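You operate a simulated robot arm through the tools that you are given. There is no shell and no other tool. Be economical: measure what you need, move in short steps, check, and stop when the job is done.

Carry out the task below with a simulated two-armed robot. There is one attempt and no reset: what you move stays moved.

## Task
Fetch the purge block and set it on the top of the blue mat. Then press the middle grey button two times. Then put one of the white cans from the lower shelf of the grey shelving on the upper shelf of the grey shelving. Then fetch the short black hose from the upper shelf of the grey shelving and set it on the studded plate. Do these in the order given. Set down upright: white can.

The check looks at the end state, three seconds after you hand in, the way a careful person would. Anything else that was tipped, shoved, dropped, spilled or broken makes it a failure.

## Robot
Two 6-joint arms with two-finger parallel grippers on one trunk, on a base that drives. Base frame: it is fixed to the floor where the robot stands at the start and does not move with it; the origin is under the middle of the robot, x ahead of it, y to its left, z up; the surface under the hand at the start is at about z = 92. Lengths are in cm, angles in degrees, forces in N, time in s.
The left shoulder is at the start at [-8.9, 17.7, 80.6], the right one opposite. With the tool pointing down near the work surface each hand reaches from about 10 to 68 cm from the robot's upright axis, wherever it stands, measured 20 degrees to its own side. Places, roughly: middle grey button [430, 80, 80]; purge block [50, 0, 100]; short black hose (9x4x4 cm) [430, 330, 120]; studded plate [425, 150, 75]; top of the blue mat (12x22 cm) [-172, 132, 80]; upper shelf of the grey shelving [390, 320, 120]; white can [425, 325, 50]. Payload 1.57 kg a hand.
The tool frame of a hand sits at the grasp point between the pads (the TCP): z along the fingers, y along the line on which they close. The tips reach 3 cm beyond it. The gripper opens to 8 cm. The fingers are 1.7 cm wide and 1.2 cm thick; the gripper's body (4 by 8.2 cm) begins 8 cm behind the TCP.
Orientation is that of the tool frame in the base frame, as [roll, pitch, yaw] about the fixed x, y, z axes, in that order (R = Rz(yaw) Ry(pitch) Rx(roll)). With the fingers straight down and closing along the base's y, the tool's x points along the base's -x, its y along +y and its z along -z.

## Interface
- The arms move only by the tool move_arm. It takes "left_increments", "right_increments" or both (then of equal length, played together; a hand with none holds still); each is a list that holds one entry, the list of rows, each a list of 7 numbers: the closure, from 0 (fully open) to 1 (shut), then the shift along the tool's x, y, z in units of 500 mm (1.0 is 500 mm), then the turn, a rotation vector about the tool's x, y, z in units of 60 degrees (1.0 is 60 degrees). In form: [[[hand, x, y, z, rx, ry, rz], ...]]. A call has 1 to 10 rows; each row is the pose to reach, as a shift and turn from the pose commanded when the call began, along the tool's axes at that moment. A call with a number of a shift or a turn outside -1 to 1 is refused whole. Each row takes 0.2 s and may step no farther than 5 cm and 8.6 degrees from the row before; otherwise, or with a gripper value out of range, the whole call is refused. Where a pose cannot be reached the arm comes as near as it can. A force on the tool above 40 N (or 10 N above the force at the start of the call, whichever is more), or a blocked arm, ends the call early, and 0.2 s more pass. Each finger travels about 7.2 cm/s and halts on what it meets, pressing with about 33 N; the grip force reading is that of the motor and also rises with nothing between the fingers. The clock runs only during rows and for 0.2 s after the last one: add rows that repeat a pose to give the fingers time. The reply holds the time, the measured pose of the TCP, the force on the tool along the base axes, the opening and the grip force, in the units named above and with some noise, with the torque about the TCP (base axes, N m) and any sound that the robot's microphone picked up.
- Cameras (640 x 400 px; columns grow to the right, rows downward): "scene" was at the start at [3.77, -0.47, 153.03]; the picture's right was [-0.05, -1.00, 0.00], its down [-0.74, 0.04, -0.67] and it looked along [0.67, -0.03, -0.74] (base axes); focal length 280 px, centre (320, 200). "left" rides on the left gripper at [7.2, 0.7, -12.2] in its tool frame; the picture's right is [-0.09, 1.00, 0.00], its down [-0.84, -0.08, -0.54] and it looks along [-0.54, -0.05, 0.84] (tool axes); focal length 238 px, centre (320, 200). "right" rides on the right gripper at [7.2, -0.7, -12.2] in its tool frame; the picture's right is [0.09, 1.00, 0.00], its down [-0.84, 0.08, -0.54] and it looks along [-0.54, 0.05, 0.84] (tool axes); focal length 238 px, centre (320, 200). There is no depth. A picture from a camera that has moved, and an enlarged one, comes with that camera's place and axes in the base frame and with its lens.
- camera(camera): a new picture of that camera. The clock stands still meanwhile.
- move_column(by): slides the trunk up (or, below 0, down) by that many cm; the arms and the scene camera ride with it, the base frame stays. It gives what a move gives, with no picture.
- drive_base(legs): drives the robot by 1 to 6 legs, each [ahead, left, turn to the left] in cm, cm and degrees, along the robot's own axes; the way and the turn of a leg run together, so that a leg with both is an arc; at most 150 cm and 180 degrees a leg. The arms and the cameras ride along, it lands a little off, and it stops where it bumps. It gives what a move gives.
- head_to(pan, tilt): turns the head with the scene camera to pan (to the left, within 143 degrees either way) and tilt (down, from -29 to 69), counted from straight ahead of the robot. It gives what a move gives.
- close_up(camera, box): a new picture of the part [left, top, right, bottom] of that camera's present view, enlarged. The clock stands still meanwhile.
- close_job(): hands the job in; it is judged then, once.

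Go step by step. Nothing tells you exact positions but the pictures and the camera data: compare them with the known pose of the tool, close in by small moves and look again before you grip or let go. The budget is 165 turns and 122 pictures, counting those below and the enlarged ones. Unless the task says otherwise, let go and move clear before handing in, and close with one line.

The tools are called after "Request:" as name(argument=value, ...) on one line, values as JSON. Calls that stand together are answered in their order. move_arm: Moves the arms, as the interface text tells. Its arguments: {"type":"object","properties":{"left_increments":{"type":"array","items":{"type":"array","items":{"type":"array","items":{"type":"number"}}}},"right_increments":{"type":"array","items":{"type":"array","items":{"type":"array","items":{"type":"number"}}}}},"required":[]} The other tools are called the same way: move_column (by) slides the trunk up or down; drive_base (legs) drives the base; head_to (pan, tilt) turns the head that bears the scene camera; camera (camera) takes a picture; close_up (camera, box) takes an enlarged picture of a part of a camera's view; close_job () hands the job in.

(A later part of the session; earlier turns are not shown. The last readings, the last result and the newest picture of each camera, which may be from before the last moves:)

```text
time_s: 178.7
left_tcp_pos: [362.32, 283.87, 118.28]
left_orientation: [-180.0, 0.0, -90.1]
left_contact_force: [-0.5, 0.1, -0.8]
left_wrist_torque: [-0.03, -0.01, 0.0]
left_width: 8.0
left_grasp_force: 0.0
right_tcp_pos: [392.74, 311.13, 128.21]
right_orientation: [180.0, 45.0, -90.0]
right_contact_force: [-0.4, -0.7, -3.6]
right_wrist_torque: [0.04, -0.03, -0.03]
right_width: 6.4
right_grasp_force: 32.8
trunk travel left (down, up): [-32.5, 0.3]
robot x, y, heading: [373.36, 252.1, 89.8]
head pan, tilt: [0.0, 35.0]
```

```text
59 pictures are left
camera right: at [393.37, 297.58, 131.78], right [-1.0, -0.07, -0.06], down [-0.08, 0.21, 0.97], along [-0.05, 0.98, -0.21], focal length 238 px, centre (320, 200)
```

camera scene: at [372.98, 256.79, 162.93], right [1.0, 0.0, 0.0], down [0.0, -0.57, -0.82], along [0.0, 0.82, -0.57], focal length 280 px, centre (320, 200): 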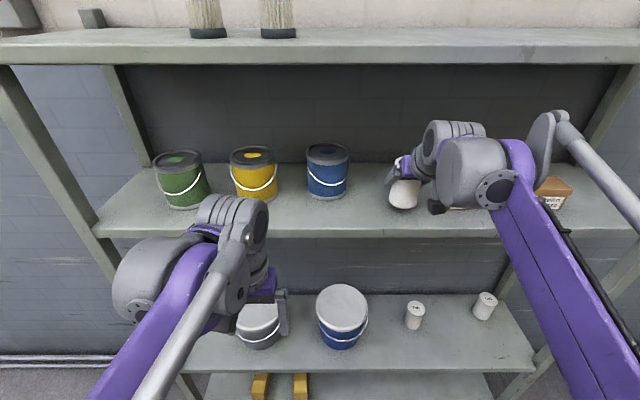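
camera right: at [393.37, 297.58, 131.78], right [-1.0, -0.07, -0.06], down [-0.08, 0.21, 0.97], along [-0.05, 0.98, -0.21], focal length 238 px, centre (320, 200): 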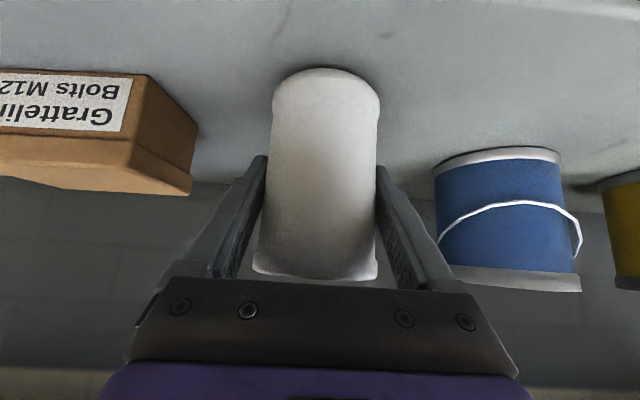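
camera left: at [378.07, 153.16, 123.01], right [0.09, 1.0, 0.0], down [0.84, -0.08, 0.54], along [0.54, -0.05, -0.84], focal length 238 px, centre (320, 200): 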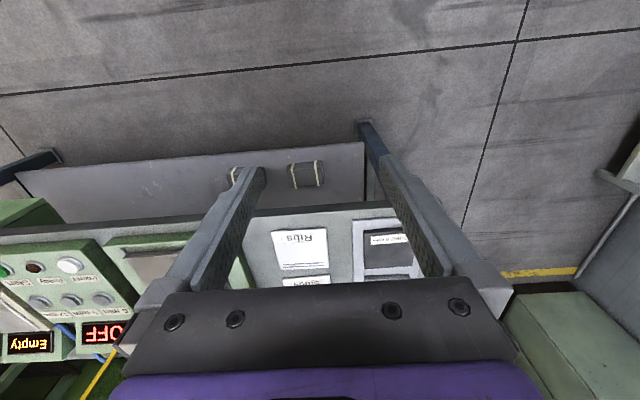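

No contact yet; continuing in 2 mm steps.

Request:
move_arm(right_increments=[[[1, 0.003, 0, 0.003, 0, 0, 0], [1, 0.006, 0, 0.006, 0, 0, 0], [1, 0.009, 0, 0.009, 0, 0, 0], [1, 0.011, 0, 0.011, 0, 0, 0]]])

```text
time_s: 179.7
left_tcp_pos: [362.42, 283.87, 118.22]
left_orientation: [180.0, 0.1, -90.0]
left_contact_force: [-0.3, 0.1, -0.1]
left_wrist_torque: [0.04, 0.0, -0.02]
left_width: 8.01
left_grasp_force: 0.0
right_tcp_pos: [392.81, 311.22, 127.5]
right_orientation: [-179.9, 45.2, -90.0]
right_contact_force: [1.4, 5.2, 15.8]
right_wrist_torque: [-0.44, -0.05, -0.01]
right_width: 6.4
right_grasp_force: 33.1
trunk travel left (down, up): [-32.5, 0.3]
robot x, y, heading: [373.18, 252.69, 89.8]
head pan, tilt: [0.0, 35.0]
```

Contact. I relax slightly and open.

Request:
move_arm(right_increments=[[[1, -0.002, 0, -0.002, 0, 0, 0], [0.5, -0.002, 0, -0.002, 0, 0, 0], [0, -0.002, 0, -0.002, 0, 0, 0], [0, -0.002, 0, -0.002, 0, 0, 0]]])

Request:
camera(camera="right")

```text
time_s: 180.7
left_tcp_pos: [362.23, 283.86, 118.35]
left_orientation: [-180.0, 0.1, -90.1]
left_contact_force: [-0.4, 0.0, 0.8]
left_wrist_torque: [0.0, 0.02, 0.01]
left_width: 8.0
left_grasp_force: 0.0
right_tcp_pos: [392.69, 311.22, 127.51]
right_orientation: [-179.9, 45.0, -89.8]
right_contact_force: [0.0, 0.5, 0.1]
right_wrist_torque: [0.01, 0.01, 0.0]
right_width: 7.99
right_grasp_force: 0.0
trunk travel left (down, up): [-32.5, 0.3]
robot x, y, heading: [372.62, 252.42, 89.6]
head pan, tilt: [0.0, 35.0]
```

```text
58 pictures are left
camera right: at [393.34, 297.55, 131.14], right [-1.0, -0.07, -0.06], down [-0.08, 0.21, 0.97], along [-0.05, 0.98, -0.21], focal length 238 px, centre (320, 200)
```

right: 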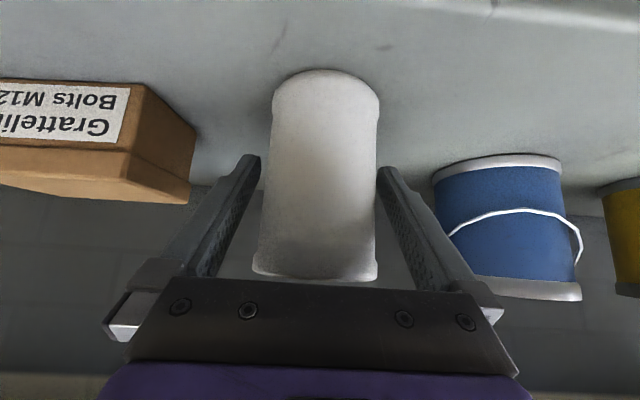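

Released. I shift 3 mm to even the clearance and withdraw straight back.

Request:
move_arm(right_increments=[[[0, 0, 0.006, 0, 0, 0, 0], [0, 0.02, 0.006, -0.02, 0, 0, 0], [0, 0.06, 0.006, -0.06, 0, 0, 0], [0, 0.12, 0.006, -0.12, 0, 0, 0], [0, 0.18, 0.006, -0.18, 0, 0, 0], [0, 0.18, 0.006, -0.18, 0, 0, 0]]])

Request:
camera(camera="right")

Request:
camera(camera="scene")

```text
time_s: 182.1
left_tcp_pos: [362.48, 283.89, 118.3]
left_orientation: [180.0, 0.0, -90.1]
left_contact_force: [-0.6, 0.3, 0.1]
left_wrist_torque: [-0.02, 0.02, 0.01]
left_width: 7.99
left_grasp_force: 0.1
right_tcp_pos: [392.35, 298.4, 127.48]
right_orientation: [179.9, 44.9, -89.9]
right_contact_force: [0.0, -0.3, 0.0]
right_wrist_torque: [0.0, 0.02, 0.0]
right_width: 8.01
right_grasp_force: 0.1
trunk travel left (down, up): [-32.5, 0.3]
robot x, y, heading: [372.86, 251.97, 90.1]
head pan, tilt: [0.0, 35.0]
```

```text
57 pictures are left
camera right: at [393.02, 284.83, 131.13], right [-1.0, -0.07, -0.06], down [-0.08, 0.21, 0.97], along [-0.05, 0.98, -0.21], focal length 238 px, centre (320, 200)
```

right: 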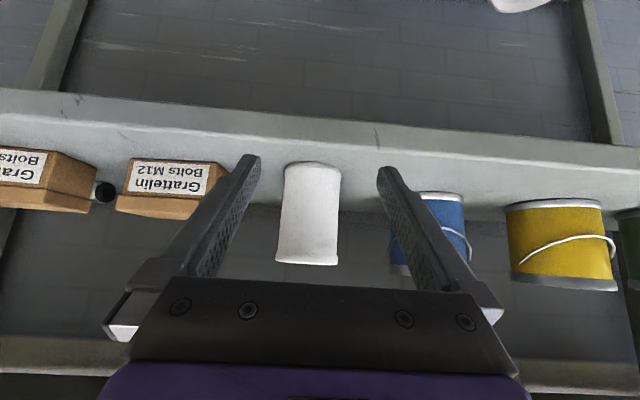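

```text
56 pictures are left
camera scene: at [372.97, 256.82, 162.93], right [1.0, 0.0, 0.0], down [0.0, -0.57, -0.82], along [0.0, 0.82, -0.57], focal length 280 px, centre (320, 200)
```

scene: 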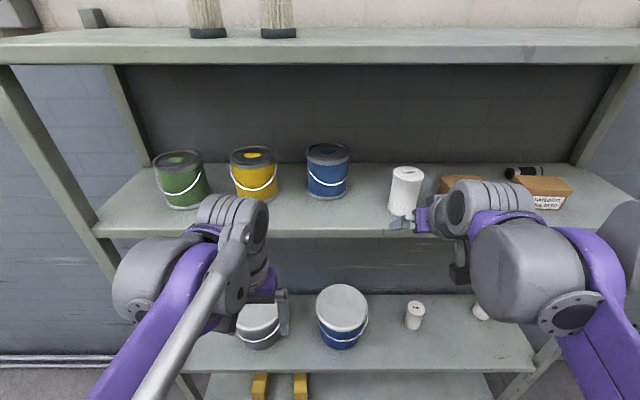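

The can stands upright on the upper shelf. Now I zoom on the hose behind the right box.

Request:
close_up(camera="scene", box=[480, 145, 600, 220])

Request:
close_up(camera="right", box=[0, 120, 240, 240])

```text
5.33 times, centred on (540, 182) of scene
camera zoom: at [372.97, 256.82, 162.93], right [1.0, 0.0, 0.0], down [0.0, -0.57, -0.82], along [0.0, 0.82, -0.57], focal length 1494 px, centre (-853, 293)
```

zoom: 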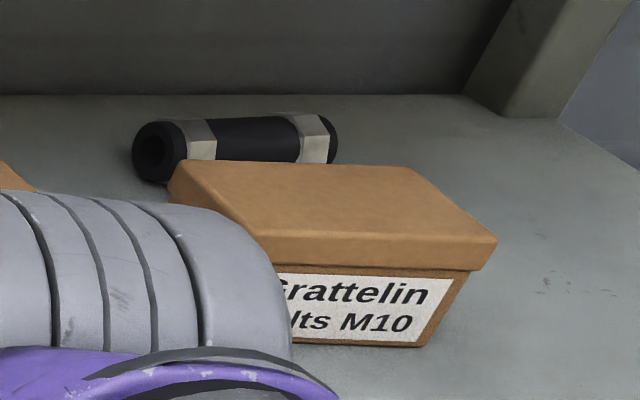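

```text
2.67 times, centred on (120, 180) of right
camera zoom: at [393.02, 284.83, 131.13], right [-1.0, -0.07, -0.06], down [-0.08, 0.21, 0.97], along [-0.05, 0.98, -0.21], focal length 636 px, centre (853, 253)
```

zoom: 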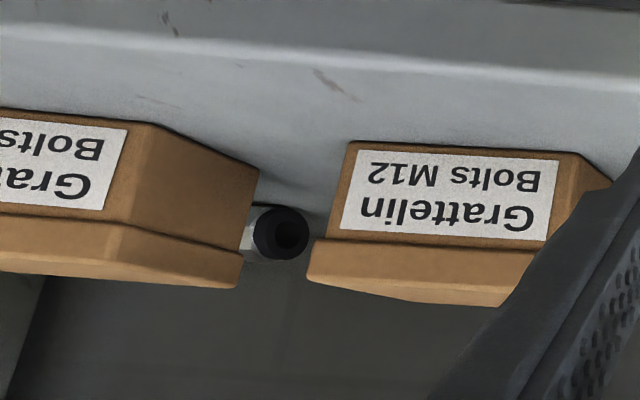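

The hose lies along x from about (427, 327) to (436.5, 328), axis z≈123.5, roughly 6 cm behind the box. I'll use the left hand leaning in from the left side, closing across y; first I back off, shift right and tuck the right arm.

Request:
drive_base(legs=[[-27, 0, 0], [0, -55, 0]])

Request:
move_arm(left_increments=[[[0, 0, 0, 0, 0, 0, 0.14], [0, 0, 0, 0, 0, 0, 0.28], [0, 0, 0, 0, 0, 0, 0.42], [0, 0, 0, 0, 0, 0, 0.56], [0, 0, 0, 0, 0, 0, 0.7], [0, 0, 0, 0, 0, 0, 0.84], [0, 0, 0, 0, 0, 0, 0.98]]], right_increments=[[[0, 0.04, 0, -0.04, 0, 0, 0], [0, 0.08, 0, -0.08, 0, 0, 0], [0, 0.12, 0, -0.12, 0, 0, 0], [0, 0.16, 0, -0.16, 0, 0, 0], [0, 0.2, 0, -0.2, 0, 0, 0], [0, 0.24, 0, -0.2, 0, 0, 0], [0, 0.28, 0, -0.2, 0, 0, 0]]])

Request:
move_arm(left_increments=[[[0, 0, 0, 0, 0, 0, 0.14], [0, 0, 0, 0, 0, 0, 0.27], [0, 0, 0, 0, 0, 0, 0.27]]])

Request:
move_arm(left_increments=[[[0, 0, 0, 0, 0, -0.13, 0], [0, 0, 0, 0, 0, -0.26, 0], [0, 0, 0, 0, 0, -0.39, 0], [0, 0, 0, 0, 0, -0.52, 0], [0, 0, 0, 0, 0, -0.65, 0], [0, 0, 0, 0, 0, -0.75, 0], [0, 0, 0, 0, 0, -0.75, 0]]])

Request:
camera(camera="scene")

```text
time_s: 188.9
left_tcp_pos: [417.44, 256.64, 118.32]
left_orientation: [-180.0, -0.1, -90.6]
left_contact_force: [-0.3, -0.7, 0.5]
left_wrist_torque: [-0.02, 0.03, -0.02]
left_width: 7.98
left_grasp_force: 0.1
right_tcp_pos: [447.62, 270.93, 127.41]
right_orientation: [179.9, 45.1, -90.4]
right_contact_force: [-0.4, -0.1, -0.2]
right_wrist_torque: [0.0, 0.02, -0.01]
right_width: 8.01
right_grasp_force: 0.0
trunk travel left (down, up): [-32.5, 0.3]
robot x, y, heading: [427.86, 225.3, 89.3]
head pan, tilt: [0.0, 35.0]
```

```text
time_s: 190.5
left_tcp_pos: [417.38, 256.61, 118.32]
left_orientation: [180.0, 0.0, -149.4]
left_contact_force: [0.5, 0.4, 0.0]
left_wrist_torque: [0.02, -0.05, 0.01]
left_width: 8.02
left_grasp_force: 0.0
right_tcp_pos: [447.36, 253.96, 124.61]
right_orientation: [-180.0, 45.0, -90.4]
right_contact_force: [0.2, -1.4, -0.5]
right_wrist_torque: [-0.03, 0.0, -0.01]
right_width: 8.0
right_grasp_force: 0.1
trunk travel left (down, up): [-32.5, 0.3]
robot x, y, heading: [427.85, 225.4, 89.5]
head pan, tilt: [0.0, 35.0]
```

```text
time_s: 191.3
left_tcp_pos: [417.51, 256.81, 118.22]
left_orientation: [-180.0, 0.0, -165.6]
left_contact_force: [0.9, -0.2, 0.0]
left_wrist_torque: [0.0, 0.01, 0.04]
left_width: 7.99
left_grasp_force: 0.0
right_tcp_pos: [447.3, 254.02, 124.62]
right_orientation: [-179.9, 45.0, -90.4]
right_contact_force: [1.3, -0.3, -0.3]
right_wrist_torque: [-0.03, -0.01, 0.0]
right_width: 8.02
right_grasp_force: 0.1
trunk travel left (down, up): [-32.5, 0.3]
robot x, y, heading: [427.53, 225.37, 89.4]
head pan, tilt: [0.0, 35.0]
```

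```text
time_s: 192.9
left_tcp_pos: [417.31, 256.77, 118.39]
left_orientation: [179.9, 45.0, -165.6]
left_contact_force: [0.5, -0.4, 0.5]
left_wrist_torque: [-0.01, 0.01, -0.01]
left_width: 8.0
left_grasp_force: 0.1
right_tcp_pos: [447.34, 254.07, 124.64]
right_orientation: [179.8, 45.0, -90.5]
right_contact_force: [0.6, 0.8, 0.1]
right_wrist_torque: [0.01, 0.0, 0.03]
right_width: 8.0
right_grasp_force: 0.1
trunk travel left (down, up): [-32.5, 0.3]
robot x, y, heading: [427.47, 225.19, 89.3]
head pan, tilt: [0.0, 35.0]
```

```text
53 pictures are left
camera scene: at [427.78, 229.47, 162.92], right [1.0, -0.01, 0.0], down [-0.01, -0.57, -0.82], along [0.01, 0.82, -0.57], focal length 280 px, centre (320, 200)
```

scene: 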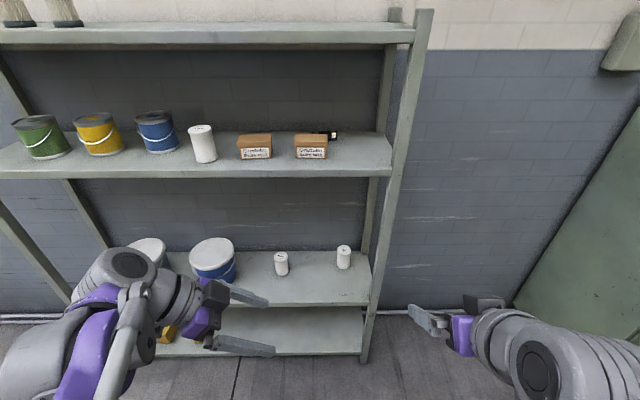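

Reorientation works. I strafe 7 cm right and bring the left hand up to entry height in free air.

Request:
drive_base(legs=[[0, -7, 0.6]])

Request:
move_arm(left_increments=[[[0, -0.089, 0.022, 0.014, 0, 0, 0], [0, -0.178, 0.045, 0.028, 0, 0, 0], [0, -0.267, 0.067, 0.041, 0, 0, 0], [0, -0.357, 0.09, 0.055, 0, 0, 0], [0, -0.357, 0.09, 0.055, 0, 0, 0]]])

Request:
camera(camera="scene")

Request:
camera(camera="left")

```text
time_s: 194.2
left_tcp_pos: [424.03, 256.59, 118.2]
left_orientation: [-180.0, 44.9, -165.0]
left_contact_force: [0.5, -0.4, 0.6]
left_wrist_torque: [0.01, 0.04, 0.02]
left_width: 8.02
left_grasp_force: 0.1
right_tcp_pos: [454.09, 254.37, 124.65]
right_orientation: [180.0, 44.9, -89.9]
right_contact_force: [0.4, -0.5, -0.4]
right_wrist_torque: [-0.01, 0.0, 0.02]
right_width: 7.99
right_grasp_force: 0.1
trunk travel left (down, up): [-32.5, 0.3]
robot x, y, heading: [434.67, 225.27, 89.7]
head pan, tilt: [0.0, 35.0]
```

```text
time_s: 195.4
left_tcp_pos: [436.89, 264.63, 128.85]
left_orientation: [-179.9, 44.9, -164.9]
left_contact_force: [-0.2, -0.8, -0.3]
left_wrist_torque: [0.01, 0.01, 0.04]
left_width: 7.99
left_grasp_force: 0.0
right_tcp_pos: [453.97, 254.2, 124.69]
right_orientation: [180.0, 45.0, -89.8]
right_contact_force: [-0.5, -0.8, 0.1]
right_wrist_torque: [0.03, 0.06, 0.02]
right_width: 8.01
right_grasp_force: 0.0
trunk travel left (down, up): [-32.5, 0.3]
robot x, y, heading: [434.77, 225.14, 89.9]
head pan, tilt: [0.0, 35.0]
```

```text
52 pictures are left
camera scene: at [434.7, 229.36, 162.92], right [1.0, 0.0, 0.0], down [0.0, -0.57, -0.82], along [0.0, 0.82, -0.57], focal length 280 px, centre (320, 200)
```

scene: 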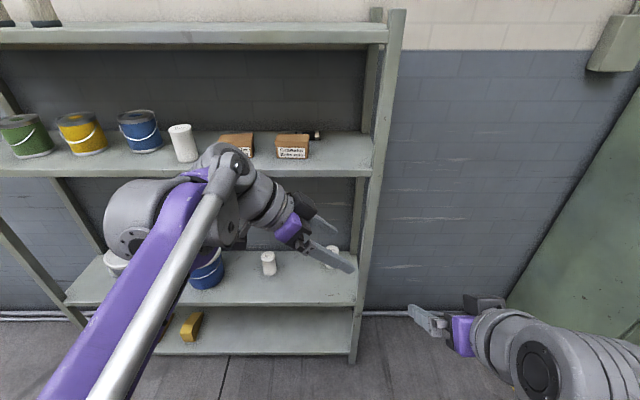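

```text
51 pictures are left
camera left: at [423.51, 261.89, 132.48], right [-0.2, 0.98, 0.07], down [0.22, -0.02, 0.97], along [0.96, 0.21, -0.21], focal length 238 px, centre (320, 200)
```

left: 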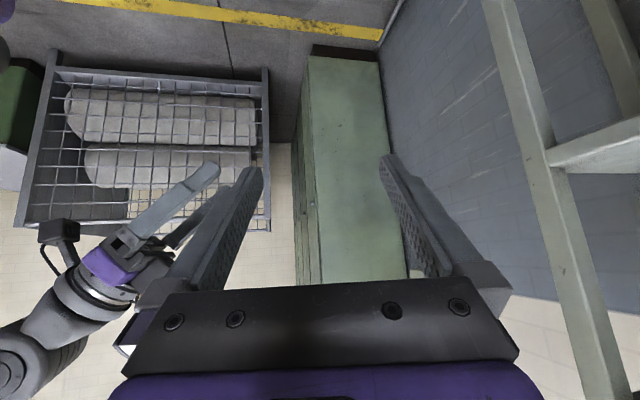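

Clearances look acceptable. I drive forward 28 cm and re-check before extending over the shelf.

Request:
drive_base(legs=[[28, 0, 0]])

Request:
camera(camera="scene")

Request:
camera(camera="left")

```text
time_s: 197.4
left_tcp_pos: [436.83, 292.65, 128.8]
left_orientation: [-180.0, 45.1, -164.8]
left_contact_force: [-0.7, 0.0, -0.2]
left_wrist_torque: [0.0, 0.01, 0.0]
left_width: 8.01
left_grasp_force: 0.1
right_tcp_pos: [453.86, 282.24, 124.56]
right_orientation: [-180.0, 45.1, -89.7]
right_contact_force: [0.3, 0.4, 0.5]
right_wrist_torque: [-0.01, -0.03, -0.01]
right_width: 7.99
right_grasp_force: 0.0
trunk travel left (down, up): [-32.5, 0.3]
robot x, y, heading: [434.71, 253.23, 90.2]
head pan, tilt: [0.0, 35.0]
```

```text
50 pictures are left
camera scene: at [434.7, 257.3, 162.91], right [1.0, 0.0, 0.0], down [0.0, -0.57, -0.82], along [0.0, 0.82, -0.57], focal length 280 px, centre (320, 200)
```

scene: 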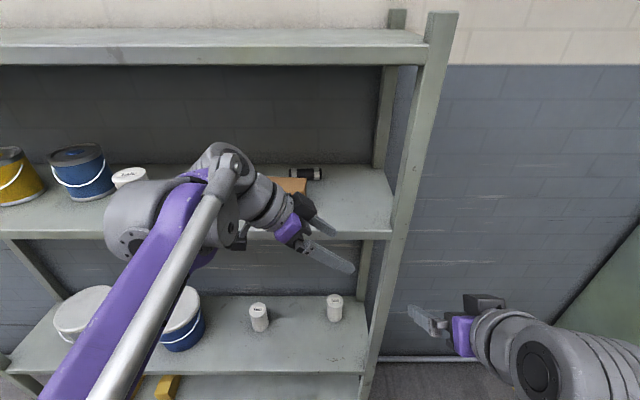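

```text
49 pictures are left
camera left: at [423.39, 289.77, 132.42], right [-0.2, 0.98, 0.07], down [0.22, -0.02, 0.97], along [0.95, 0.21, -0.21], focal length 238 px, centre (320, 200)
```

left: 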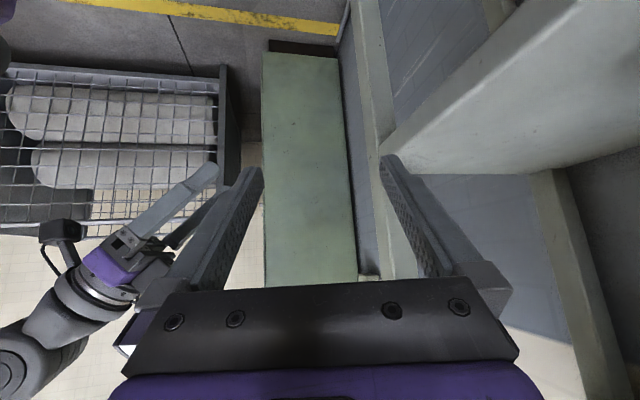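

Hose confirmed near (430.8, 327). I pull the right hand back a little to clear the post, then drive 16 cm further in.

Request:
move_arm(right_increments=[[[0, 0.05, 0, -0.05, 0, 0, 0], [0, 0.1, 0, -0.1, 0, 0, 0], [0, 0.1, 0, -0.1, 0, 0, 0]]])

Request:
drive_base(legs=[[15, 0, 0]])

Request:
camera(camera="scene")

Request:
camera(camera="left")

```text
time_s: 198.2
left_tcp_pos: [436.7, 292.74, 128.99]
left_orientation: [-179.9, 45.0, -164.8]
left_contact_force: [0.2, 0.6, -0.3]
left_wrist_torque: [0.03, -0.02, -0.01]
left_width: 8.01
left_grasp_force: 0.0
right_tcp_pos: [454.54, 278.86, 126.14]
right_orientation: [179.8, 44.9, -89.7]
right_contact_force: [0.3, 0.2, -0.3]
right_wrist_torque: [0.06, 0.01, 0.01]
right_width: 8.0
right_grasp_force: 0.1
right hand out of reach, approached as far as the arm can: row 1, 2, 3
trunk travel left (down, up): [-32.5, 0.3]
robot x, y, heading: [434.47, 253.24, 90.0]
head pan, tilt: [0.0, 35.0]
```

```text
time_s: 199.5
left_tcp_pos: [436.76, 307.33, 128.83]
left_orientation: [180.0, 45.0, -164.9]
left_contact_force: [-0.3, 0.8, 0.1]
left_wrist_torque: [0.02, -0.02, -0.03]
left_width: 7.98
left_grasp_force: 0.0
right_tcp_pos: [454.63, 293.55, 126.05]
right_orientation: [179.9, 44.9, -89.9]
right_contact_force: [0.8, 1.0, -0.9]
right_wrist_torque: [0.03, -0.01, 0.02]
right_width: 7.99
right_grasp_force: 0.1
trunk travel left (down, up): [-32.5, 0.3]
robot x, y, heading: [434.61, 268.23, 90.1]
head pan, tilt: [0.0, 35.0]
```

```text
48 pictures are left
camera scene: at [434.69, 272.19, 162.9], right [1.0, 0.0, 0.0], down [0.0, -0.57, -0.82], along [0.0, 0.82, -0.57], focal length 280 px, centre (320, 200)
```

scene: 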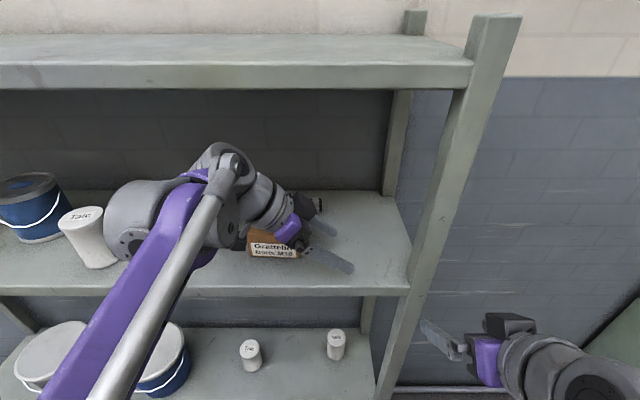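

```text
47 pictures are left
camera left: at [423.4, 304.66, 132.42], right [-0.2, 0.98, 0.07], down [0.22, -0.02, 0.97], along [0.95, 0.21, -0.21], focal length 238 px, centre (320, 200)
```

left: 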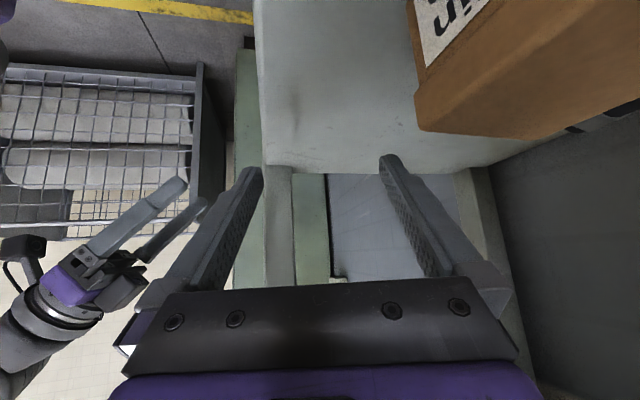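

Clearances over the box are adequate (4 cm). I extend the left hand 12 cm further in and look.

Request:
move_arm(left_increments=[[[0, -0.0135, 0.057, 0.0135, 0, 0, 0], [0, -0.027, 0.114, 0.027, 0, 0, 0], [0, -0.04, 0.171, 0.04, 0, 0, 0], [0, -0.0537, 0.228, 0.0537, 0, 0, 0], [0, -0.0537, 0.228, 0.0537, 0, 0, 0]]])

Request:
camera(camera="scene")

Request:
camera(camera="left")

```text
time_s: 200.7
left_tcp_pos: [437.39, 319.63, 128.84]
left_orientation: [179.8, 45.0, -164.9]
left_contact_force: [0.2, -0.5, -0.1]
left_wrist_torque: [0.01, 0.03, 0.02]
left_width: 8.0
left_grasp_force: 0.1
right_tcp_pos: [454.41, 293.59, 126.05]
right_orientation: [179.8, 44.9, -89.8]
right_contact_force: [0.1, -0.4, 0.2]
right_wrist_torque: [0.03, 0.01, -0.02]
right_width: 8.03
right_grasp_force: 0.1
trunk travel left (down, up): [-32.5, 0.3]
robot x, y, heading: [434.63, 267.82, 90.0]
head pan, tilt: [0.0, 35.0]
```

```text
46 pictures are left
camera scene: at [434.67, 272.26, 162.92], right [1.0, 0.0, 0.0], down [0.0, -0.57, -0.82], along [0.0, 0.82, -0.57], focal length 280 px, centre (320, 200)
```

scene: 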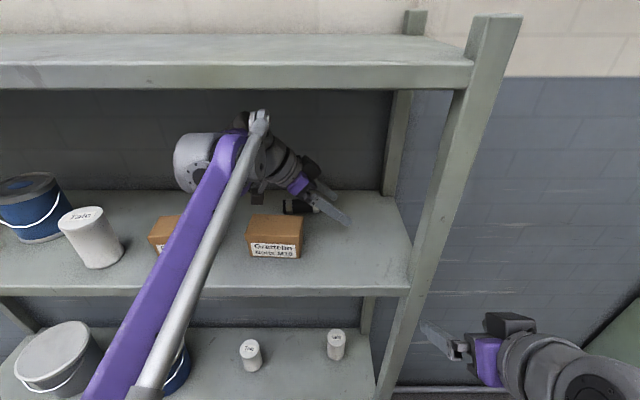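

```text
45 pictures are left
camera left: at [424.05, 316.78, 132.5], right [-0.2, 0.98, 0.07], down [0.22, -0.02, 0.97], along [0.95, 0.21, -0.21], focal length 238 px, centre (320, 200)
```

left: 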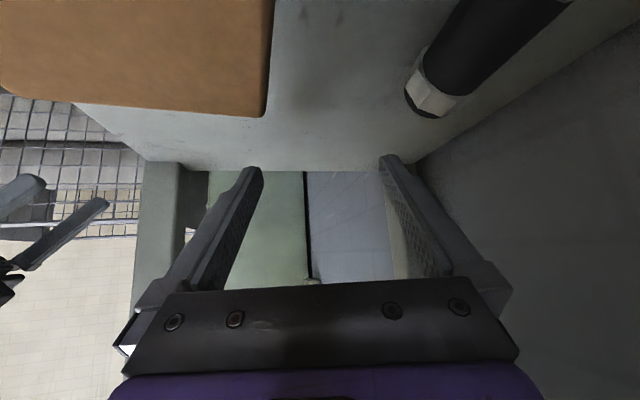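

The hose's right end is at (435.5, 327); axis is nearly along x. I align yaw by 10° and move in to y≈327.4 at the same height.

Request:
move_arm(left_increments=[[[0, -0.0095, 0.05, 0.0095, 0.04, 0, 0.04], [0, -0.019, 0.1, 0.019, 0.08, 0, 0.08], [0, -0.0287, 0.1506, 0.0287, 0.118, 0, 0.118], [0, -0.0287, 0.1506, 0.0287, 0.118, 0, 0.118]]])

Request:
camera(camera="scene")

Request:
camera(camera="left")

```text
time_s: 201.7
left_tcp_pos: [437.31, 327.37, 128.97]
left_orientation: [-180.0, 45.1, -174.8]
left_contact_force: [-1.4, -0.3, 0.0]
left_wrist_torque: [-0.01, 0.01, 0.01]
left_width: 8.0
left_grasp_force: 0.0
right_tcp_pos: [454.52, 293.57, 126.01]
right_orientation: [180.0, 45.0, -89.8]
right_contact_force: [-0.1, 0.0, 0.3]
right_wrist_torque: [0.0, -0.01, 0.04]
right_width: 8.0
right_grasp_force: 0.0
trunk travel left (down, up): [-32.5, 0.3]
robot x, y, heading: [434.67, 267.89, 90.2]
head pan, tilt: [0.0, 35.0]
```

```text
44 pictures are left
camera scene: at [434.69, 272.24, 162.93], right [1.0, 0.0, 0.0], down [0.0, -0.57, -0.82], along [0.0, 0.82, -0.57], focal length 280 px, centre (320, 200)
```

scene: 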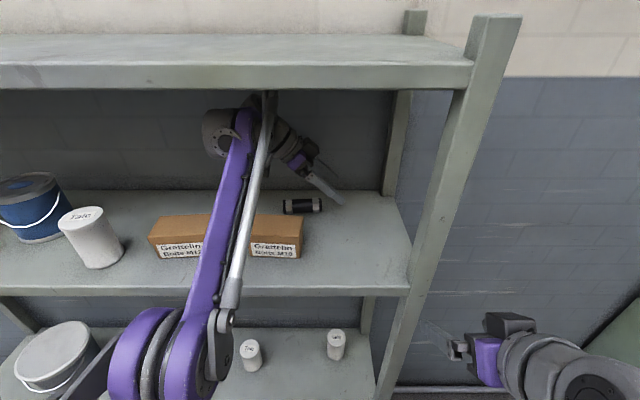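

```text
43 pictures are left
camera left: at [423.72, 326.9, 132.52], right [-0.02, 1.0, 0.07], down [0.21, -0.06, 0.97], along [0.98, 0.04, -0.21], focal length 238 px, centre (320, 200)
```

left: 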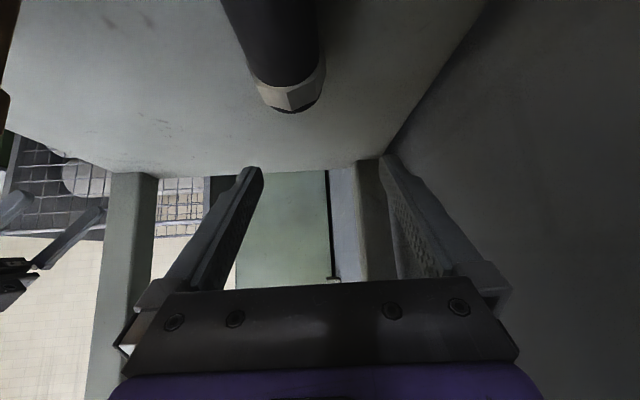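

The close view puts the hose axis at y≈325.8. I centre, half-close the fingers, and move down/left over the hose to z 126 before a check.

Request:
move_arm(left_increments=[[[0.2, 0.002, -0.03, -0.002, 0, 0, 0], [0.2, 0.002, -0.03, -0.002, 0, 0, 0], [0.2, 0.0724, -0.0244, -0.0158, 0, 0, 0], [0.2, 0.129, -0.019, -0.044, 0, 0, 0], [0.2, 0.129, -0.019, -0.044, 0, 0, 0]]])

Request:
camera(camera="left")

Request:
close_up(camera="scene", box=[240, 120, 400, 240])

```text
time_s: 202.9
left_tcp_pos: [431.3, 325.91, 126.0]
left_orientation: [180.0, 45.0, -174.9]
left_contact_force: [-0.4, -0.5, -0.8]
left_wrist_torque: [0.05, 0.01, -0.01]
left_width: 6.38
left_grasp_force: 0.1
right_tcp_pos: [454.52, 293.73, 126.14]
right_orientation: [179.9, 44.9, -89.8]
right_contact_force: [0.5, 0.1, -1.3]
right_wrist_torque: [-0.03, 0.01, -0.03]
right_width: 7.98
right_grasp_force: 0.0
trunk travel left (down, up): [-32.5, 0.3]
robot x, y, heading: [434.61, 267.81, 90.0]
head pan, tilt: [0.0, 35.0]
```

```text
42 pictures are left
camera left: at [417.73, 325.49, 129.54], right [-0.02, 1.0, 0.07], down [0.22, -0.06, 0.97], along [0.98, 0.04, -0.21], focal length 238 px, centre (320, 200)
```

left: 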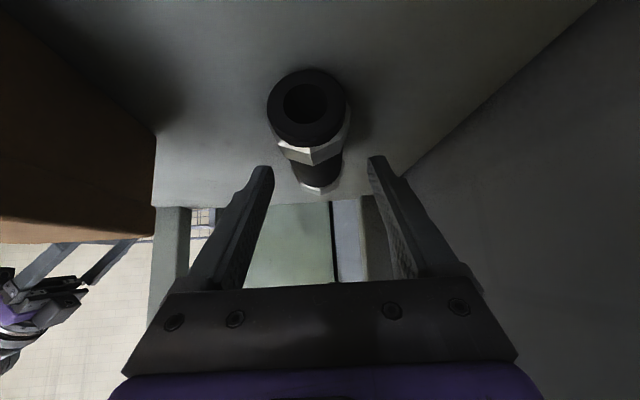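

```text
3.33 times, centred on (320, 180) of scene
camera zoom: at [434.75, 272.36, 162.93], right [1.0, 0.0, 0.0], down [0.0, -0.57, -0.82], along [0.0, 0.82, -0.57], focal length 934 px, centre (320, 267)
```

zoom: 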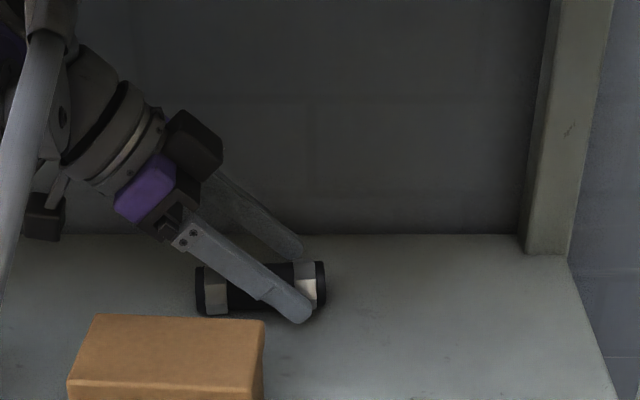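

The fingers straddle the hose. I shift 2 cm left, 1 cm down, and close.

Request:
move_arm(left_increments=[[[0.2, 0.02, 0.002, -0.006, 0, 0, 0], [0.2, 0.041, 0.0034, -0.0126, 0, 0, 0], [0.2, 0.041, 0.0034, -0.0126, 0, 0, 0], [1, 0.041, 0.0034, -0.0126, 0, 0, 0], [1, 0.041, 0.0034, -0.0126, 0, 0, 0], [1, 0.041, 0.0034, -0.0126, 0, 0, 0]]])

Request:
camera(camera="left")

Request:
close_up(camera="scene", box=[240, 120, 400, 240])

```text
time_s: 204.3
left_tcp_pos: [429.63, 325.83, 124.85]
left_orientation: [-180.0, 45.0, -174.9]
left_contact_force: [0.8, -0.1, 1.4]
left_wrist_torque: [0.03, -0.01, 0.01]
left_width: 3.4
left_grasp_force: 33.7
right_tcp_pos: [454.45, 293.77, 126.19]
right_orientation: [179.9, 44.8, -89.8]
right_contact_force: [-0.6, 0.3, 0.0]
right_wrist_torque: [0.02, -0.03, -0.02]
right_width: 8.0
right_grasp_force: 0.1
trunk travel left (down, up): [-32.5, 0.3]
robot x, y, heading: [435.32, 268.11, 90.0]
head pan, tilt: [0.0, 35.0]
```

```text
40 pictures are left
camera left: at [415.84, 325.48, 128.51], right [-0.02, 1.0, 0.07], down [0.21, -0.06, 0.97], along [0.98, 0.04, -0.21], focal length 238 px, centre (320, 200)
```

left: 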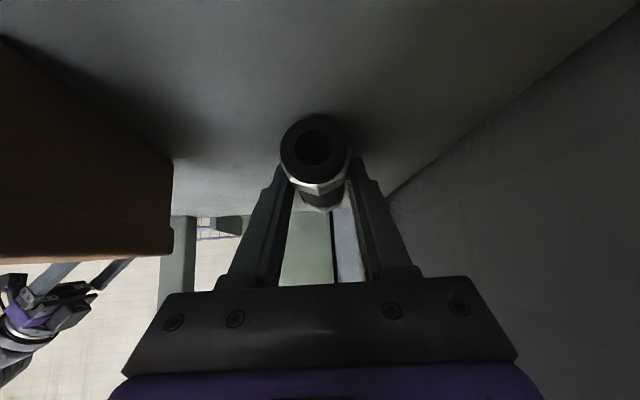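

```text
3.33 times, centred on (320, 180) of scene
camera zoom: at [434.69, 272.33, 162.93], right [1.0, 0.0, 0.0], down [0.0, -0.57, -0.82], along [0.0, 0.82, -0.57], focal length 934 px, centre (320, 267)
```

zoom: 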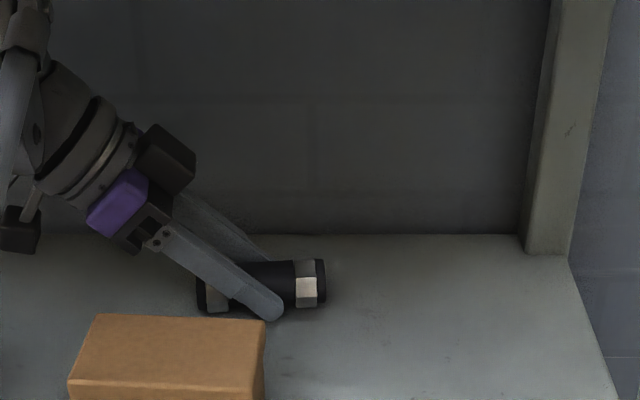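

Hose gripped (3.4 cm). I lift 4 cm and shift right 8.5 cm so it clears the box on the way out.

Request:
move_arm(left_increments=[[[1, -0.0354, 0, -0.0354, 0, 0, 0], [1, -0.0594, 0, -0.0594, 0, 0, 0], [1, -0.1186, -0.0076, 0, 0, 0, 0], [1, -0.179, -0.0154, 0.0602, 0, 0, 0], [1, -0.179, -0.0154, 0.0602, 0, 0, 0]]])

Request:
camera(camera="left")

Request:
close_up(camera="scene", box=[200, 80, 460, 275])

```text
time_s: 205.5
left_tcp_pos: [437.92, 325.96, 129.12]
left_orientation: [-180.0, 45.1, -174.8]
left_contact_force: [1.5, -0.4, -1.4]
left_wrist_torque: [0.01, -0.01, 0.04]
left_width: 3.42
left_grasp_force: 33.1
right_tcp_pos: [454.48, 293.58, 126.0]
right_orientation: [179.9, 44.9, -89.7]
right_contact_force: [-0.4, 0.0, -0.9]
right_wrist_torque: [-0.01, 0.02, -0.02]
right_width: 7.97
right_grasp_force: 0.0
trunk travel left (down, up): [-32.5, 0.3]
robot x, y, heading: [434.85, 267.87, 89.8]
head pan, tilt: [0.0, 35.0]
```

```text
38 pictures are left
camera left: at [424.25, 325.49, 132.68], right [-0.02, 1.0, 0.07], down [0.21, -0.06, 0.97], along [0.98, 0.04, -0.21], focal length 238 px, centre (320, 200)
```

left: 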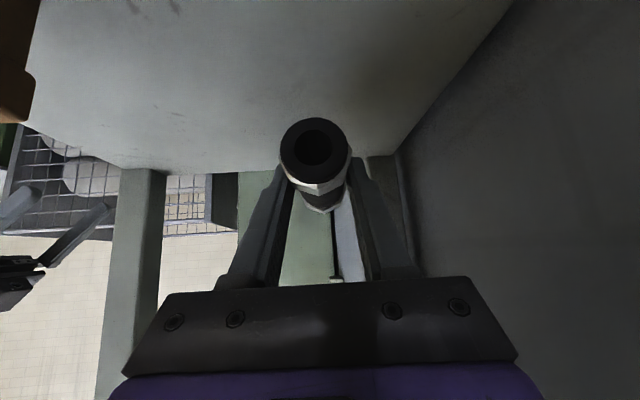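

```text
2.05 times, centred on (330, 178) of scene
camera zoom: at [434.58, 272.35, 162.92], right [1.0, 0.0, 0.0], down [0.0, -0.57, -0.82], along [0.0, 0.82, -0.57], focal length 575 px, centre (300, 246)
```

zoom: 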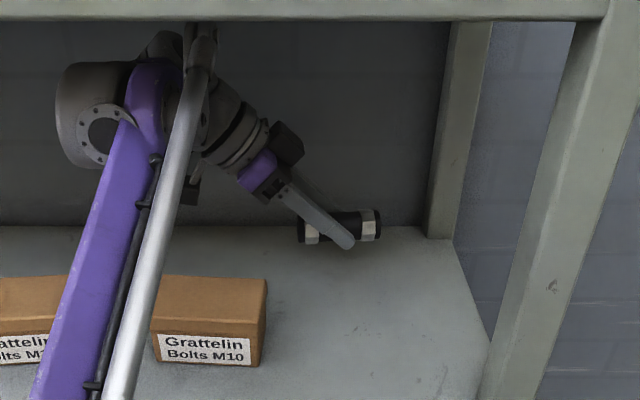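

The hose is clear to the right of the box. I back straight out.

Request:
drive_base(legs=[[-38, 0, 0]])

Request:
camera(camera="scene")

```text
time_s: 207.9
left_tcp_pos: [438.06, 288.03, 129.17]
left_orientation: [-179.9, 45.0, -174.9]
left_contact_force: [0.0, -0.5, -0.6]
left_wrist_torque: [-0.04, 0.0, 0.01]
left_width: 3.39
left_grasp_force: 33.2
right_tcp_pos: [454.66, 255.76, 126.13]
right_orientation: [179.9, 44.9, -89.8]
right_contact_force: [-1.0, 0.5, -0.3]
right_wrist_torque: [-0.03, -0.01, 0.01]
right_width: 8.01
right_grasp_force: 0.0
trunk travel left (down, up): [-32.5, 0.3]
robot x, y, heading: [435.05, 230.03, 90.2]
head pan, tilt: [0.0, 35.0]
```

```text
36 pictures are left
camera scene: at [434.71, 234.44, 162.94], right [1.0, 0.0, 0.0], down [0.0, -0.57, -0.82], along [0.0, 0.82, -0.57], focal length 280 px, centre (320, 200)
```

scene: 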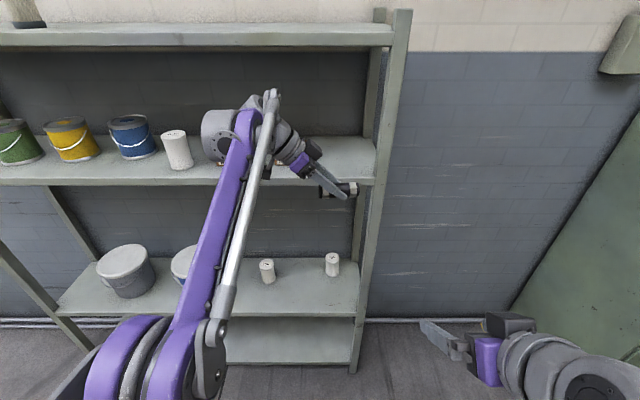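

Out clear with the hose. I rotate the left hand back to point forward (keeping the 45° lean so the hose stays level) and retract it somewhat.

Request:
drive_base(legs=[[-8, 0, 0]])

Request:
move_arm(left_increments=[[[1, 0, 0, 0, -0.0845, 0, -0.0845], [1, 0, 0, 0, -0.169, 0, -0.169], [1, 0, 0, 0, -0.2535, 0, -0.2535], [1, 0, 0, 0, -0.338, 0, -0.338], [1, 0, 0, 0, -0.4225, 0, -0.4225], [1, 0, 0, 0, -0.507, 0, -0.507]]])

Request:
move_arm(left_increments=[[[1, 0, 0, 0, -0.0845, 0, -0.0845], [1, 0, 0, 0, -0.169, 0, -0.169], [1, 0, 0, 0, -0.2535, 0, -0.2535], [1, 0, 0, 0, -0.338, 0, -0.338], [1, 0, 0, 0, -0.4225, 0, -0.4225], [1, 0, 0, 0, -0.5, 0, -0.5]]])

Request:
camera(camera="left")

```text
time_s: 209.0
left_tcp_pos: [437.99, 280.17, 129.09]
left_orientation: [180.0, 45.1, -174.9]
left_contact_force: [-1.0, 0.2, -0.7]
left_wrist_torque: [0.03, 0.03, 0.0]
left_width: 3.37
left_grasp_force: 32.9
right_tcp_pos: [454.66, 247.89, 126.16]
right_orientation: [179.9, 44.8, -89.9]
right_contact_force: [-0.2, 0.3, 0.4]
right_wrist_torque: [0.04, -0.01, 0.06]
right_width: 8.01
right_grasp_force: 0.0
trunk travel left (down, up): [-32.5, 0.3]
robot x, y, heading: [434.76, 222.11, 90.0]
head pan, tilt: [0.0, 35.0]
```

```text
time_s: 210.4
left_tcp_pos: [438.11, 279.96, 129.04]
left_orientation: [-179.9, 45.0, -131.8]
left_contact_force: [0.3, 0.6, -0.8]
left_wrist_torque: [-0.03, -0.01, -0.01]
left_width: 3.42
left_grasp_force: 33.6
right_tcp_pos: [454.59, 247.79, 126.13]
right_orientation: [179.9, 44.8, -89.8]
right_contact_force: [-0.4, -0.1, -0.5]
right_wrist_torque: [-0.04, 0.03, -0.01]
right_width: 7.98
right_grasp_force: 0.1
trunk travel left (down, up): [-32.5, 0.3]
robot x, y, heading: [435.01, 222.4, 89.8]
head pan, tilt: [0.0, 35.0]
```

```text
time_s: 211.8
left_tcp_pos: [438.17, 280.1, 129.2]
left_orientation: [179.8, 45.0, -89.5]
left_contact_force: [-1.0, 1.0, -0.2]
left_wrist_torque: [-0.03, -0.01, 0.01]
left_width: 3.42
left_grasp_force: 32.6
right_tcp_pos: [454.66, 247.8, 126.16]
right_orientation: [179.9, 45.0, -89.8]
right_contact_force: [0.0, 0.3, 0.4]
right_wrist_torque: [-0.03, -0.02, 0.04]
right_width: 8.02
right_grasp_force: 0.1
trunk travel left (down, up): [-32.5, 0.3]
robot x, y, heading: [435.22, 222.05, 89.9]
head pan, tilt: [0.0, 35.0]
```

```text
35 pictures are left
camera left: at [437.61, 266.53, 132.67], right [-1.0, 0.05, 0.07], down [0.08, 0.21, 0.97], along [0.04, 0.98, -0.21], focal length 238 px, centre (320, 200)
```

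left: 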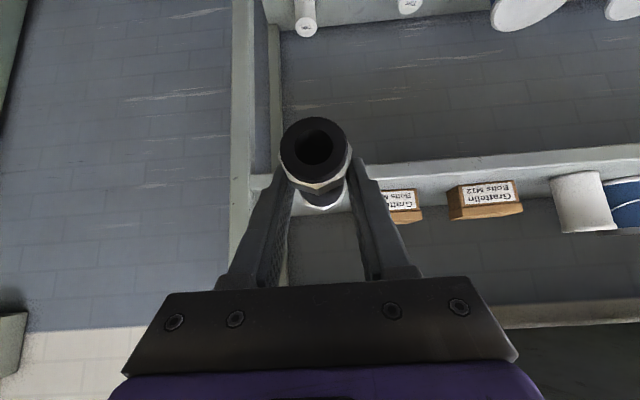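

I tuck the left hand to its own side and drive round to face the bench at the studded plate.

Request:
move_arm(left_increments=[[[1, 0.028, 0.06, -0.028, 0, 0, 0], [1, 0.056, 0.12, -0.056, 0, 0, 0], [1, 0.084, 0.18, -0.084, 0, 0, 0], [1, 0.113, 0.24, -0.113, 0, 0, 0], [1, 0.113, 0.24, -0.113, 0, 0, 0]]])

Request:
drive_base(legs=[[0, 95, 0], [0, 0, -90], [0, -86, 0]])

Request:
head_to(pan=0, tilt=40)

Request:
camera(camera="scene")

Request:
camera(camera="left")

```text
time_s: 213.0
left_tcp_pos: [426.08, 272.0, 129.08]
left_orientation: [179.9, 45.0, -89.4]
left_contact_force: [-0.1, -1.0, -1.7]
left_wrist_torque: [0.0, -0.03, 0.01]
left_width: 3.42
left_grasp_force: 32.8
right_tcp_pos: [454.7, 247.8, 126.06]
right_orientation: [179.8, 45.0, -89.7]
right_contact_force: [-0.3, 0.1, -0.6]
right_wrist_torque: [-0.01, 0.01, 0.04]
right_width: 7.97
right_grasp_force: 0.1
trunk travel left (down, up): [-32.5, 0.3]
robot x, y, heading: [434.43, 221.88, 90.0]
head pan, tilt: [0.0, 35.0]
```

```text
time_s: 232.9
left_tcp_pos: [391.38, 144.98, 129.07]
left_orientation: [180.0, 45.0, -178.9]
left_contact_force: [0.6, -0.1, -0.6]
left_wrist_torque: [0.0, 0.0, 0.0]
left_width: 3.39
left_grasp_force: 32.9
right_tcp_pos: [367.53, 116.3, 126.11]
right_orientation: [179.8, 44.9, -179.2]
right_contact_force: [0.8, 0.1, 0.3]
right_wrist_torque: [0.01, 0.03, -0.02]
right_width: 8.04
right_grasp_force: 0.0
trunk travel left (down, up): [-32.5, 0.3]
robot x, y, heading: [341.17, 135.74, 0.6]
head pan, tilt: [0.0, 35.0]
```

```text
time_s: 233.6
left_tcp_pos: [391.37, 144.99, 129.04]
left_orientation: [180.0, 45.1, -178.9]
left_contact_force: [0.4, 0.6, -0.9]
left_wrist_torque: [0.0, 0.0, 0.08]
left_width: 3.42
left_grasp_force: 33.0
right_tcp_pos: [367.45, 116.3, 126.16]
right_orientation: [179.9, 44.8, -179.3]
right_contact_force: [0.0, 0.0, -0.1]
right_wrist_torque: [0.01, 0.0, 0.02]
right_width: 8.01
right_grasp_force: 0.2
trunk travel left (down, up): [-32.5, 0.3]
robot x, y, heading: [341.6, 135.61, 0.5]
head pan, tilt: [0.0, 40.0]
```

```text
34 pictures are left
camera scene: at [345.67, 135.77, 162.17], right [0.01, -1.0, 0.0], down [-0.64, -0.01, -0.77], along [0.77, 0.01, -0.64], focal length 280 px, centre (320, 200)
```

scene: 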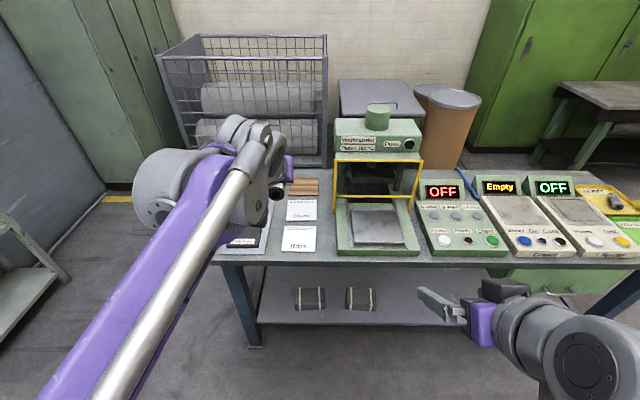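

```text
33 pictures are left
camera left: at [377.67, 145.48, 132.62], right [0.04, 1.0, 0.07], down [0.21, -0.07, 0.97], along [0.98, -0.03, -0.21], focal length 238 px, centre (320, 200)
```

left: 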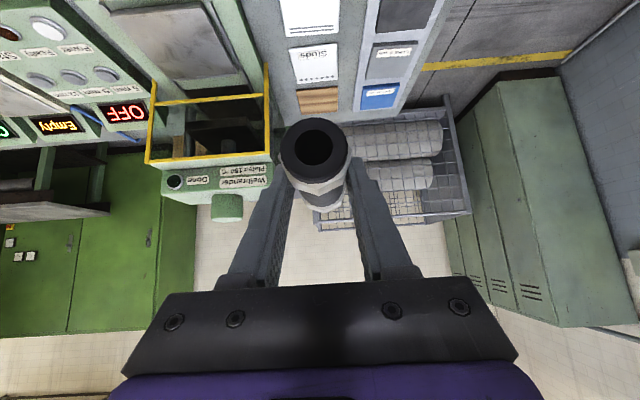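

Plates are ahead-left. I drive 30 cm forward to bring the hand over the studded plate and take new views.

Request:
drive_base(legs=[[29, 0, -0.5]])

Request:
camera(camera="left")

Request:
camera(camera="scene")

```text
time_s: 235.6
left_tcp_pos: [420.1, 144.65, 129.06]
left_orientation: [179.9, 44.9, -179.4]
left_contact_force: [1.0, -0.5, -1.6]
left_wrist_torque: [-0.02, 0.0, 0.02]
left_width: 3.38
left_grasp_force: 33.2
right_tcp_pos: [396.05, 116.21, 126.04]
right_orientation: [180.0, 44.9, -179.7]
right_contact_force: [-0.7, 0.6, -0.6]
right_wrist_torque: [0.04, 0.0, 0.0]
right_width: 8.01
right_grasp_force: 0.1
trunk travel left (down, up): [-32.5, 0.3]
robot x, y, heading: [370.52, 136.28, 0.3]
head pan, tilt: [0.0, 40.0]
```

```text
32 pictures are left
camera left: at [406.46, 145.32, 132.6], right [0.05, 1.0, 0.07], down [0.21, -0.08, 0.97], along [0.98, -0.04, -0.21], focal length 238 px, centre (320, 200)
```

left: 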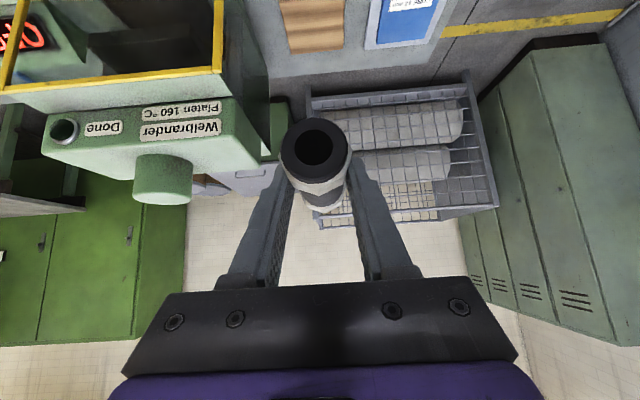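

```text
31 pictures are left
camera scene: at [374.38, 135.92, 162.15], right [0.0, -1.0, 0.0], down [-0.64, 0.0, -0.77], along [0.77, 0.0, -0.64], focal length 280 px, centre (320, 200)
```

scene: 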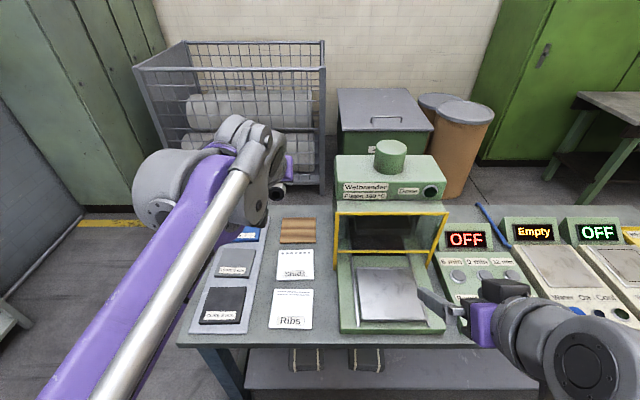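

Plate centre solves to about (436.3, 144.4), top z≈81. I lower the hose toward it, stopping ~7 cm above.

Request:
move_arm(left_increments=[[[1, 0.0345, -0.001, 0.0817, 0, 0, 0], [1, 0.069, -0.002, 0.1633, 0, 0, 0], [1, 0.1037, -0.002, 0.245, 0, 0, 0], [1, 0.1382, -0.003, 0.3267, 0, 0, 0], [1, 0.1728, -0.004, 0.4083, 0, 0, 0], [1, 0.2073, -0.005, 0.49, 0, 0, 0], [1, 0.2419, -0.005, 0.5717, 0, 0, 0], [1, 0.2764, -0.006, 0.6533, 0, 0, 0], [1, 0.311, -0.007, 0.735, 0, 0, 0], [1, 0.311, -0.007, 0.735, 0, 0, 0]]])

Request:
camera(camera="left")

Request:
camera(camera="scene")

```text
time_s: 237.8
left_tcp_pos: [435.22, 144.5, 91.92]
left_orientation: [180.0, 45.0, -179.4]
left_contact_force: [-0.2, 0.1, -0.9]
left_wrist_torque: [0.0, -0.02, -0.01]
left_width: 3.41
left_grasp_force: 32.7
right_tcp_pos: [396.05, 116.25, 126.17]
right_orientation: [180.0, 44.9, -179.7]
right_contact_force: [-0.9, -0.3, 0.2]
right_wrist_torque: [-0.01, 0.0, 0.0]
right_width: 8.01
right_grasp_force: 0.1
trunk travel left (down, up): [-32.5, 0.3]
robot x, y, heading: [369.88, 135.8, 0.0]
head pan, tilt: [0.0, 40.0]
```

```text
30 pictures are left
camera left: at [421.59, 145.15, 95.51], right [0.05, 1.0, 0.07], down [0.21, -0.08, 0.97], along [0.98, -0.04, -0.21], focal length 238 px, centre (320, 200)
```

left: 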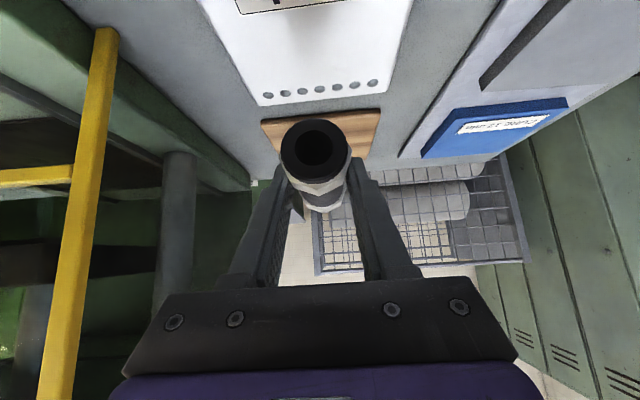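

```text
29 pictures are left
camera scene: at [374.38, 135.92, 162.17], right [0.0, -1.0, 0.0], down [-0.64, 0.0, -0.77], along [0.77, 0.0, -0.64], focal length 280 px, centre (320, 200)
```

scene: 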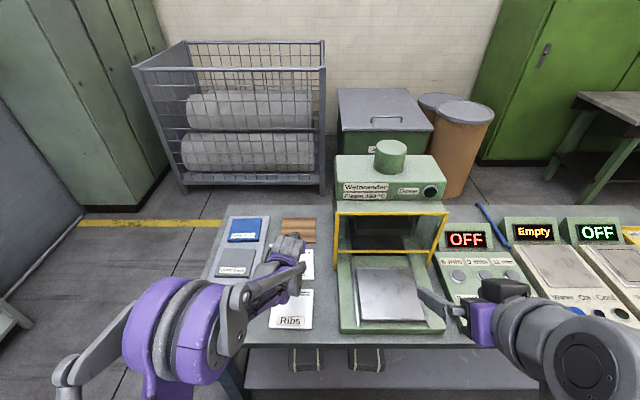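

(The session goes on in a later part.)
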